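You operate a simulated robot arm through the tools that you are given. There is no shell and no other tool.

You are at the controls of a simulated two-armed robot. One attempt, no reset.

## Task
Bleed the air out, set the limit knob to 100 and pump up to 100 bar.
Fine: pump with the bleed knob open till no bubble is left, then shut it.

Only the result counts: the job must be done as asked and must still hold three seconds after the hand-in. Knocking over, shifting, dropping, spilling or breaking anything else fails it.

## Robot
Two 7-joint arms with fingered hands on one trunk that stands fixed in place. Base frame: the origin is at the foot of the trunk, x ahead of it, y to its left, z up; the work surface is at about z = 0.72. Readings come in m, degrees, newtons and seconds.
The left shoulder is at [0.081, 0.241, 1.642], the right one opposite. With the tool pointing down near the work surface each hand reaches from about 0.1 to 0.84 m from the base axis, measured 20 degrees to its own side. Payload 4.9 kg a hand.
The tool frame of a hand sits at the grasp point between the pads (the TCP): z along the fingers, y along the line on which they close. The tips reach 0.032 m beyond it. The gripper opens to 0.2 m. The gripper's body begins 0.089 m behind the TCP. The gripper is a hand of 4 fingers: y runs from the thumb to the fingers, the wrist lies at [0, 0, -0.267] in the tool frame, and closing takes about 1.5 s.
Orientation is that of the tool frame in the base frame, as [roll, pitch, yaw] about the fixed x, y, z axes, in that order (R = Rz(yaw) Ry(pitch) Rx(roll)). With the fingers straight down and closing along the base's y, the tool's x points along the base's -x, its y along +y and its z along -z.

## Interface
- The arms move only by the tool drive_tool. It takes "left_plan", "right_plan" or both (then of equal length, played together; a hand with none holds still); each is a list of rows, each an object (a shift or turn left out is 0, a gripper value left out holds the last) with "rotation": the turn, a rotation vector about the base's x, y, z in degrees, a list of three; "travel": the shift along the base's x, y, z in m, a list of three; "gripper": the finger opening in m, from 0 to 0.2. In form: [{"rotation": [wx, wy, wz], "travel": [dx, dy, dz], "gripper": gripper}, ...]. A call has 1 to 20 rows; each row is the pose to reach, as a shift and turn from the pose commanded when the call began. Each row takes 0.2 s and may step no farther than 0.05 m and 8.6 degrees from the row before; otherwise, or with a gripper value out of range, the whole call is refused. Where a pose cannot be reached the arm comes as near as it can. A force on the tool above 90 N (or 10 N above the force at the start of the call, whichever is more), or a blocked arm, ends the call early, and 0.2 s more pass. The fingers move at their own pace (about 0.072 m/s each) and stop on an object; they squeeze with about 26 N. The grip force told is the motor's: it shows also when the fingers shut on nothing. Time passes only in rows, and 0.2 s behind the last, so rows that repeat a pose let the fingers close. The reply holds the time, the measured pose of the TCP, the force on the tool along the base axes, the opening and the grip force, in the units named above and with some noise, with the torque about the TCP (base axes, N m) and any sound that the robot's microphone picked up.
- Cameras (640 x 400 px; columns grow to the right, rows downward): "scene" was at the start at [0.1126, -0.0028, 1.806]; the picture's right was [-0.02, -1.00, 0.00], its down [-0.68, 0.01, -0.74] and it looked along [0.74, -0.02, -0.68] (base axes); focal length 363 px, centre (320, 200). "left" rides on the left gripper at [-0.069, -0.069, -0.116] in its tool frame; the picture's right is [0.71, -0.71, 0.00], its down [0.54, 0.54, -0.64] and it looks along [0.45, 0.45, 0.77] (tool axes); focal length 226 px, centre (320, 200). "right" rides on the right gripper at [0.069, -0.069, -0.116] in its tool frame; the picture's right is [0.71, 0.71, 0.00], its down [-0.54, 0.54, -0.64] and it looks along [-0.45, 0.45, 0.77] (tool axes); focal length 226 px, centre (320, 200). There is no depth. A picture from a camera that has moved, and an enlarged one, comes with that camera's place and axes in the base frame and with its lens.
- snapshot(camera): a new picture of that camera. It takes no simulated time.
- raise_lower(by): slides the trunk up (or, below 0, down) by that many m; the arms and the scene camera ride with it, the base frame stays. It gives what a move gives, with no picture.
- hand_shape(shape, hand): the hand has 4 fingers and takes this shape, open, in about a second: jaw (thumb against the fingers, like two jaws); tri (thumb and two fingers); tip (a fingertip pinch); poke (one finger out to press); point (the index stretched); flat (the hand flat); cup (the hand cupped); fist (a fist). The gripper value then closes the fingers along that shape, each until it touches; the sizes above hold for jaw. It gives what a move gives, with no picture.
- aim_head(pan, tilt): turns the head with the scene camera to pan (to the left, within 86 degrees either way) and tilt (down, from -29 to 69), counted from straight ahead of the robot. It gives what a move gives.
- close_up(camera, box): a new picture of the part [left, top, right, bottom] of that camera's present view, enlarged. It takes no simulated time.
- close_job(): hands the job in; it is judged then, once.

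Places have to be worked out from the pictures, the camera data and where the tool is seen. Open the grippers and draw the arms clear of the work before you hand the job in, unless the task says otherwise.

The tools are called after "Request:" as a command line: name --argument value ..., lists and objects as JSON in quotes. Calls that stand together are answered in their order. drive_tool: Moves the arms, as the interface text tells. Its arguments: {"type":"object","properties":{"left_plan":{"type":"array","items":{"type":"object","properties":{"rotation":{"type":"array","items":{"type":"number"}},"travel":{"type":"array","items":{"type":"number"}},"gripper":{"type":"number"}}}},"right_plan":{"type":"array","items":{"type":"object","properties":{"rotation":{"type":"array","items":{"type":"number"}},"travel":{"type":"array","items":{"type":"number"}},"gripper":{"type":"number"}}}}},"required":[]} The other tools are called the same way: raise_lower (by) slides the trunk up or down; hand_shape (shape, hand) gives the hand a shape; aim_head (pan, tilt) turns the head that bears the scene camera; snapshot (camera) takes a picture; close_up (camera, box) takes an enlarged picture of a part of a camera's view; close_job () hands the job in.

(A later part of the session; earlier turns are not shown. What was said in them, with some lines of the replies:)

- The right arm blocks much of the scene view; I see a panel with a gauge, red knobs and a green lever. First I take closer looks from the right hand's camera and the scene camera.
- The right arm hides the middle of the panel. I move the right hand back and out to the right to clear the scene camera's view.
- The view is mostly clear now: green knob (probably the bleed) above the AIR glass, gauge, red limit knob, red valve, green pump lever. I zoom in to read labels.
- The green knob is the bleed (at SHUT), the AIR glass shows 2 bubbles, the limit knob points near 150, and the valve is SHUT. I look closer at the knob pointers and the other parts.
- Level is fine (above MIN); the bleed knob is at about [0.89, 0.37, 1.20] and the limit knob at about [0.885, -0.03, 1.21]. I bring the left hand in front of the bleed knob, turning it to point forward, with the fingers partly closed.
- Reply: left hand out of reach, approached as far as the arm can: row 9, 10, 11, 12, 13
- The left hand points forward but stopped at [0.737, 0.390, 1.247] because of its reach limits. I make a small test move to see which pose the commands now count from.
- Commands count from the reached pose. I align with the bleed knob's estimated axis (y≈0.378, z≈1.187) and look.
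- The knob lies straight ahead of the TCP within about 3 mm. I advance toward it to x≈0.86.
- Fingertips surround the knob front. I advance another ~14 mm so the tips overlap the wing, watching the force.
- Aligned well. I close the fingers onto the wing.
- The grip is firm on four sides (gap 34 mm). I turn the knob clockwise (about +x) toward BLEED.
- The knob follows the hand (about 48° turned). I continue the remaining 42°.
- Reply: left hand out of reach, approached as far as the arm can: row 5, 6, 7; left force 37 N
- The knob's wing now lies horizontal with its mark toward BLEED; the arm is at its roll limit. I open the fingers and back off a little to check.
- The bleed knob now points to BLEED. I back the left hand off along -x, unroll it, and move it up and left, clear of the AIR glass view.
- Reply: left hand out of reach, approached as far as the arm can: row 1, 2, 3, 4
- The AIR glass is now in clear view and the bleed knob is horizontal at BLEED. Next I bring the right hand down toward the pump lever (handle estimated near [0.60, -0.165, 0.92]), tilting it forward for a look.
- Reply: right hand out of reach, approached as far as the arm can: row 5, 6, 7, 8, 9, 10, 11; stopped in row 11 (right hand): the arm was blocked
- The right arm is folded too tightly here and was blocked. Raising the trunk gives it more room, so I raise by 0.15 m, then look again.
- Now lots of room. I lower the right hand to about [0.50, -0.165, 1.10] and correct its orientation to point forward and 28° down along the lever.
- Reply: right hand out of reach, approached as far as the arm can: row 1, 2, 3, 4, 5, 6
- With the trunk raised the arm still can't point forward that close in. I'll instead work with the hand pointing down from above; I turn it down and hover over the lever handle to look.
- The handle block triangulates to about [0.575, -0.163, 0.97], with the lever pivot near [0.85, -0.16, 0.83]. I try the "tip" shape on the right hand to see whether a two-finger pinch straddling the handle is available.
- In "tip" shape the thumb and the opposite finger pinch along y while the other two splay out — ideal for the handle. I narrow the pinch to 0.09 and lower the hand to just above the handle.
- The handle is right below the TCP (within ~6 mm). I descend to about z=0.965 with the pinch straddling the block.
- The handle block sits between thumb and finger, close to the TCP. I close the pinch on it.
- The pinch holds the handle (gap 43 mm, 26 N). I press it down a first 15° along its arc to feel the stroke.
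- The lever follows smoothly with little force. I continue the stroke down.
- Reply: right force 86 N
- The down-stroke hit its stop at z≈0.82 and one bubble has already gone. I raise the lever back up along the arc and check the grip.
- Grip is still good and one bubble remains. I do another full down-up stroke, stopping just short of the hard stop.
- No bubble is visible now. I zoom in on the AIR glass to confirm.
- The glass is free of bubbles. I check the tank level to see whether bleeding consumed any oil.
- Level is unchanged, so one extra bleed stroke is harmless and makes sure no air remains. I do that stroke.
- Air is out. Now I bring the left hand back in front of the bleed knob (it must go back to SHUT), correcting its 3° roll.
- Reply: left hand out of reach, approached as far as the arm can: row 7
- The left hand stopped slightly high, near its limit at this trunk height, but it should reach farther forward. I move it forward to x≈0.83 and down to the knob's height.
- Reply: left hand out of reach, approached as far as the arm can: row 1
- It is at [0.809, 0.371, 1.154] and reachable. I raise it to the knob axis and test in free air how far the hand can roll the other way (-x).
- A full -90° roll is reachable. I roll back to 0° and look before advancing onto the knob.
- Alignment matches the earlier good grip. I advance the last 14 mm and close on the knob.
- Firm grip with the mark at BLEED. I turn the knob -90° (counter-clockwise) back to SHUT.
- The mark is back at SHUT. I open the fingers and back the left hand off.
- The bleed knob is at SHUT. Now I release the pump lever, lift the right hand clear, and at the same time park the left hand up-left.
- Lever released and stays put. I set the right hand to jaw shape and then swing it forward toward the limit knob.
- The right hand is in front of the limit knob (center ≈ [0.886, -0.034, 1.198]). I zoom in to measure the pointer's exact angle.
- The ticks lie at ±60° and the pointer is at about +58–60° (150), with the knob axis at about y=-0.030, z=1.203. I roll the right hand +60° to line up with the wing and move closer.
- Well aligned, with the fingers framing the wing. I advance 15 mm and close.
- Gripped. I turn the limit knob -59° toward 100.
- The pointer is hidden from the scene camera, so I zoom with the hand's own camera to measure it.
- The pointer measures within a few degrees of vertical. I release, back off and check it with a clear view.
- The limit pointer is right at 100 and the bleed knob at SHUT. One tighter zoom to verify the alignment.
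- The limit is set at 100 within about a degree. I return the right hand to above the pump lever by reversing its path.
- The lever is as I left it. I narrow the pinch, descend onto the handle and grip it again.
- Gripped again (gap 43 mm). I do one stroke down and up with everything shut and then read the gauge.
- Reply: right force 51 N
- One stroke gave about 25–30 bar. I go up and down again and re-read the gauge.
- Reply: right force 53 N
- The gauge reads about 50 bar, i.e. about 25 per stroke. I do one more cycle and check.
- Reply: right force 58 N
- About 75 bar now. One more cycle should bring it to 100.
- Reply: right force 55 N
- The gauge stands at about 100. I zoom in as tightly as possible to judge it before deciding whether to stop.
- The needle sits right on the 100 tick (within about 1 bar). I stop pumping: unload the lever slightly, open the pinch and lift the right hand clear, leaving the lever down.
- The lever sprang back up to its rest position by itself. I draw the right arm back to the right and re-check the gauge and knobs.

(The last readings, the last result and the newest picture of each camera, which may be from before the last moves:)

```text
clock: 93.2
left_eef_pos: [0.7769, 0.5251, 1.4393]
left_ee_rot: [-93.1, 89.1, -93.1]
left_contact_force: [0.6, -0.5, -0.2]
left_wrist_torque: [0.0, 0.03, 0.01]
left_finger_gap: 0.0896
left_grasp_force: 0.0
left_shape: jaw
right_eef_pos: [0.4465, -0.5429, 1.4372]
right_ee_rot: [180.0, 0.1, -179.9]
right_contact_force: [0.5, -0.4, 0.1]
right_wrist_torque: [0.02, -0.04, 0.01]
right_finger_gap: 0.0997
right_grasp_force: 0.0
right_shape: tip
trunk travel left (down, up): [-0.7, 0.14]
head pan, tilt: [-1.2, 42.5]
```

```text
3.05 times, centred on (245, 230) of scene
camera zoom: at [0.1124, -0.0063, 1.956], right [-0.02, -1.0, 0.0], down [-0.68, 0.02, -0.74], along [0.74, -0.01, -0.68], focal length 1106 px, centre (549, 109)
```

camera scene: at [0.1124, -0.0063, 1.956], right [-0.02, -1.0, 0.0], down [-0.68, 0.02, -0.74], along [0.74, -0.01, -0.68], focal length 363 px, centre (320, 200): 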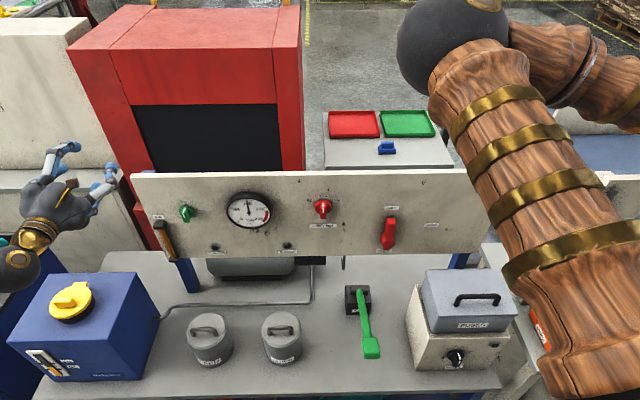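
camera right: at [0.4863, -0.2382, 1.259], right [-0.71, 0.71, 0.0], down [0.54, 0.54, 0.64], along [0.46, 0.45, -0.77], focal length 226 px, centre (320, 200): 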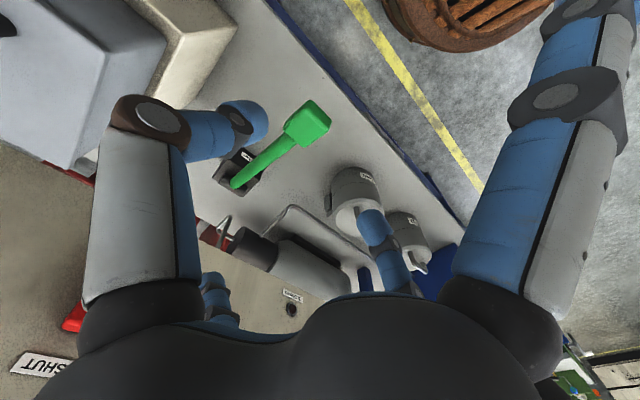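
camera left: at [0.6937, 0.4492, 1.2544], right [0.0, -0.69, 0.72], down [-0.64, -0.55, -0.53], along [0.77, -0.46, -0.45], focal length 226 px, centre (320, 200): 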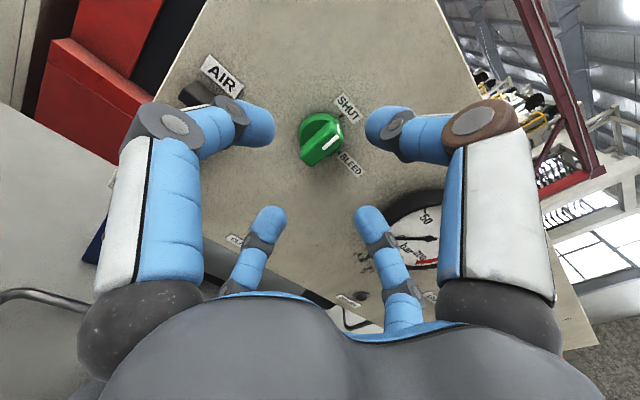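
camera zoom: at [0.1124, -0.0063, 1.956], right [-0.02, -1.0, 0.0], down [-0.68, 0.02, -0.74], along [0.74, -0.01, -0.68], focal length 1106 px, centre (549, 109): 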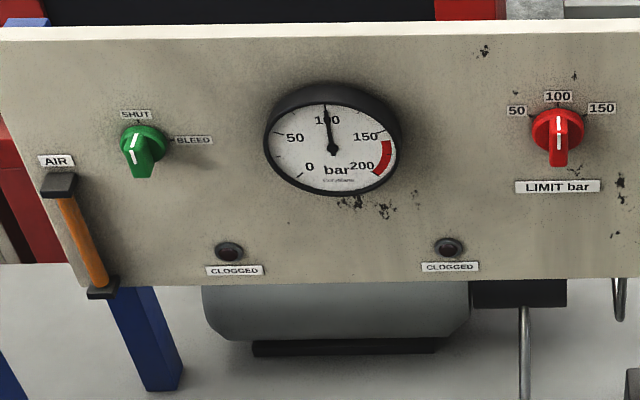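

Pressure holds at 100, bleed SHUT, limit at 100, no bubbles. I draw the left arm back too, open both grippers fully, and then check the gauge again for drift.

Request:
drive_tool --left_plan '[{"rotation": [0, 7.5, 0], "travel": [-0.02, 0.003, 0.005], "gripper": 0.12}, {"rotation": [0, 15, 0], "travel": [-0.045, 0.006, 0.01]}, {"rotation": [0, 22.5, 0], "travel": [-0.07, 0.009, 0.015]}, {"rotation": [0, 30, 0], "travel": [-0.095, 0.012, 0.02]}, {"rotation": [0, 37.5, 0], "travel": [-0.12, 0.015, 0.025]}, {"rotation": [0, 45, 0], "travel": [-0.145, 0.018, 0.03]}, {"rotation": [0, 52.5, 0], "travel": [-0.17, 0.021, 0.035]}, {"rotation": [0, 60, 0], "travel": [-0.2, 0.024, 0.04], "gripper": 0.2}, {"rotation": [0, 67.5, 0], "travel": [-0.23, 0.027, 0.045]}, {"rotation": [0, 75, 0], "travel": [-0.26, 0.03, 0.05]}, {"rotation": [0, 82.5, 0], "travel": [-0.29, 0.03, 0.055]}, {"rotation": [0, 90, 0], "travel": [-0.32, 0.03, 0.06]}, {"rotation": [0, 90, 0], "travel": [-0.32, 0.03, 0.06]}, {"rotation": [0, 90, 0], "travel": [-0.32, 0.03, 0.06]}]' --right_plan '[{"gripper": 0.2}, {}, {}, {}, {}, {}, {}, {}, {}, {}, {}, {}, {}, {}]'

Request:
snapshot --camera "scene"

Request:
close_up --camera "scene" --box '[236, 192, 264, 218]'

Request:
close_up --camera "scene" --box '[140, 180, 350, 280]'

```text
clock: 96.2
left_eef_pos: [0.393, 0.3942, 1.2706]
left_ee_rot: [177.7, 7.1, -175.4]
left_contact_force: [0.2, 0.3, 0.4]
left_wrist_torque: [-0.06, -0.03, -0.01]
left_finger_gap: 0.1997
left_grasp_force: 0.1
left_shape: jaw
left hand out of reach, approached as far as the arm can: row 6, 7, 8, 9, 10, 11, 12, 13, 14
right_eef_pos: [0.4448, -0.5364, 1.4391]
right_ee_rot: [-179.7, 0.1, 179.9]
right_contact_force: [0.3, -0.3, -0.4]
right_wrist_torque: [-0.02, -0.01, -0.02]
right_finger_gap: 0.1999
right_grasp_force: 0.0
right_shape: tip
trunk travel left (down, up): [-0.7, 0.14]
head pan, tilt: [-1.2, 42.5]
```

```text
taken
camera scene: at [0.1106, 0.0011, 1.9561], right [-0.02, -1.0, 0.0], down [-0.68, 0.01, -0.74], along [0.74, -0.02, -0.68], focal length 363 px, centre (320, 200)
```

scene: 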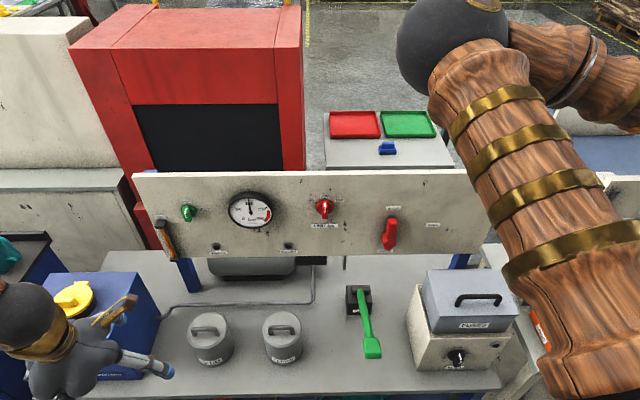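

```text
15.38 times, centred on (250, 205) of scene
camera zoom: at [0.1106, 0.0011, 1.9561], right [-0.02, -1.0, 0.0], down [-0.68, 0.01, -0.74], along [0.74, -0.02, -0.68], focal length 5586 px, centre (1397, 123)
```

zoom: 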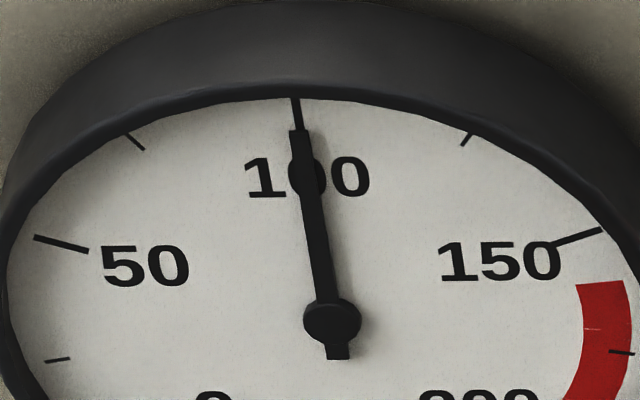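

```text
3.05 times, centred on (245, 230) of scene
camera zoom: at [0.1106, 0.0011, 1.9561], right [-0.02, -1.0, 0.0], down [-0.68, 0.01, -0.74], along [0.74, -0.02, -0.68], focal length 1106 px, centre (549, 109)
```

zoom: 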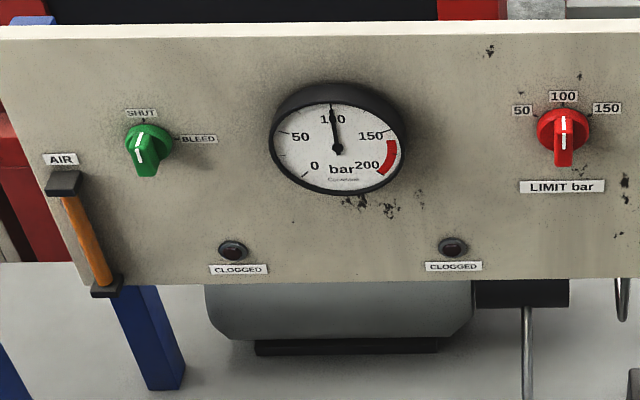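

The gauge still reads 100 after ~9 s, with all settings right. I wait a moment to confirm that both arms are still and nothing drifts.

Request:
drive_tool --left_plan '[{}, {}, {}, {}, {}, {}]'

Request:
snapshot --camera "left"

Request:
snapshot --camera "scene"

Request:
close_up --camera "scene" --box '[215, 185, 285, 240]'

```text
clock: 97.7
left_eef_pos: [0.3945, 0.3934, 1.2698]
left_ee_rot: [177.7, 7.1, -175.3]
left_contact_force: [-0.1, -0.7, -0.1]
left_wrist_torque: [0.0, 0.05, -0.04]
left_finger_gap: 0.2001
left_grasp_force: 0.1
left_shape: jaw
right_eef_pos: [0.4459, -0.5405, 1.4378]
right_ee_rot: [-179.8, -0.1, 179.8]
right_contact_force: [-0.3, -0.5, -0.4]
right_wrist_torque: [-0.01, -0.04, 0.0]
right_finger_gap: 0.1998
right_grasp_force: 0.0
right_shape: tip
trunk travel left (down, up): [-0.7, 0.14]
head pan, tilt: [-1.2, 42.5]
```

```text
taken
camera left: at [0.4539, 0.3238, 1.3905], right [-0.64, -0.76, -0.12], down [-0.66, 0.46, 0.59], along [-0.4, 0.45, -0.8], focal length 226 px, centre (320, 200)
```

left: 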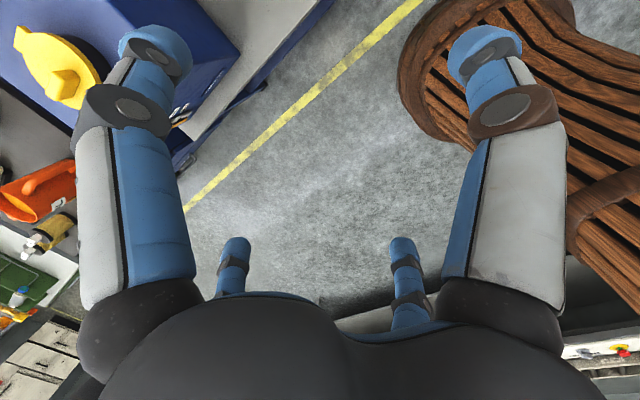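

```text
taken
camera scene: at [0.1122, -0.0021, 1.956], right [-0.02, -1.0, 0.0], down [-0.68, 0.01, -0.74], along [0.74, -0.02, -0.68], focal length 363 px, centre (320, 200)
```

scene: 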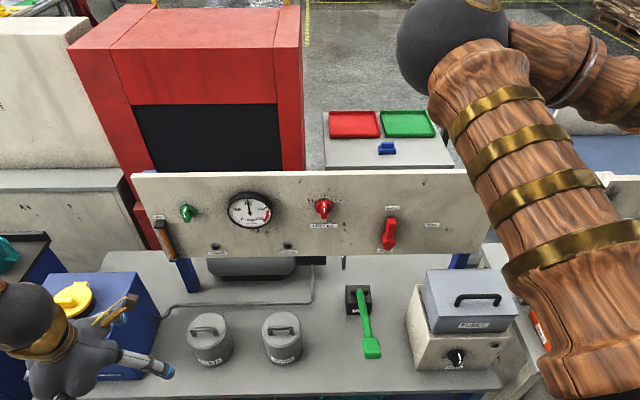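

```text
7.27 times, centred on (250, 212) of scene
camera zoom: at [0.1122, -0.0021, 1.956], right [-0.02, -1.0, 0.0], down [-0.68, 0.01, -0.74], along [0.74, -0.02, -0.68], focal length 2641 px, centre (829, 109)
```

zoom: 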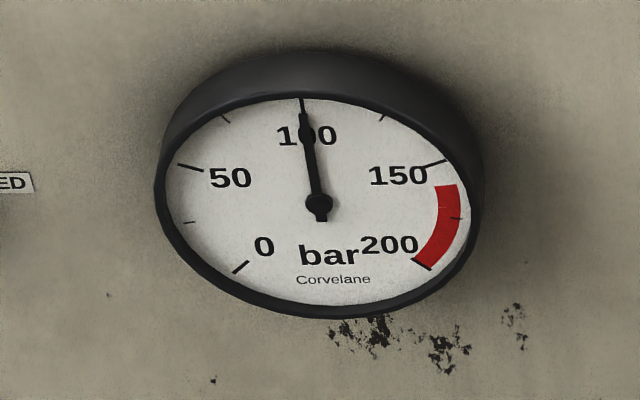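

Everything is stable: gauge at 100 bar, limit knob at 100, bleed knob SHUT, no bubbles in the glass, both hands open and clear. I hand the job in.

Request:
close_job

```text
The job is handed in.
```

The job is handed in: the air is bled out, the limit knob is at 100, and the gauge reads 100 bar. I don't have the verdict yet.

- **Bleeding:** I opened the bleed knob and pumped. The two bubbles were gone after two strokes, and I did one more to be sure before turning the knob back to SHUT.
- **Limit:** the limit knob was at about 150. It now points at 100, within about a degree.
- **Pressure:** four strokes brought the gauge to 100 bar. It still read 100 at the last check, about 10 seconds after the last stroke.
- **Rest of the bench:** I saw nothing knocked or shifted, and the red valve stayed SHUT. The pump lever went back up by itself when I let go.
- **Robot:** both hands are open and clear of the work. The trunk is still 0.15 m higher than at the start, because I raised it to give the right arm room.
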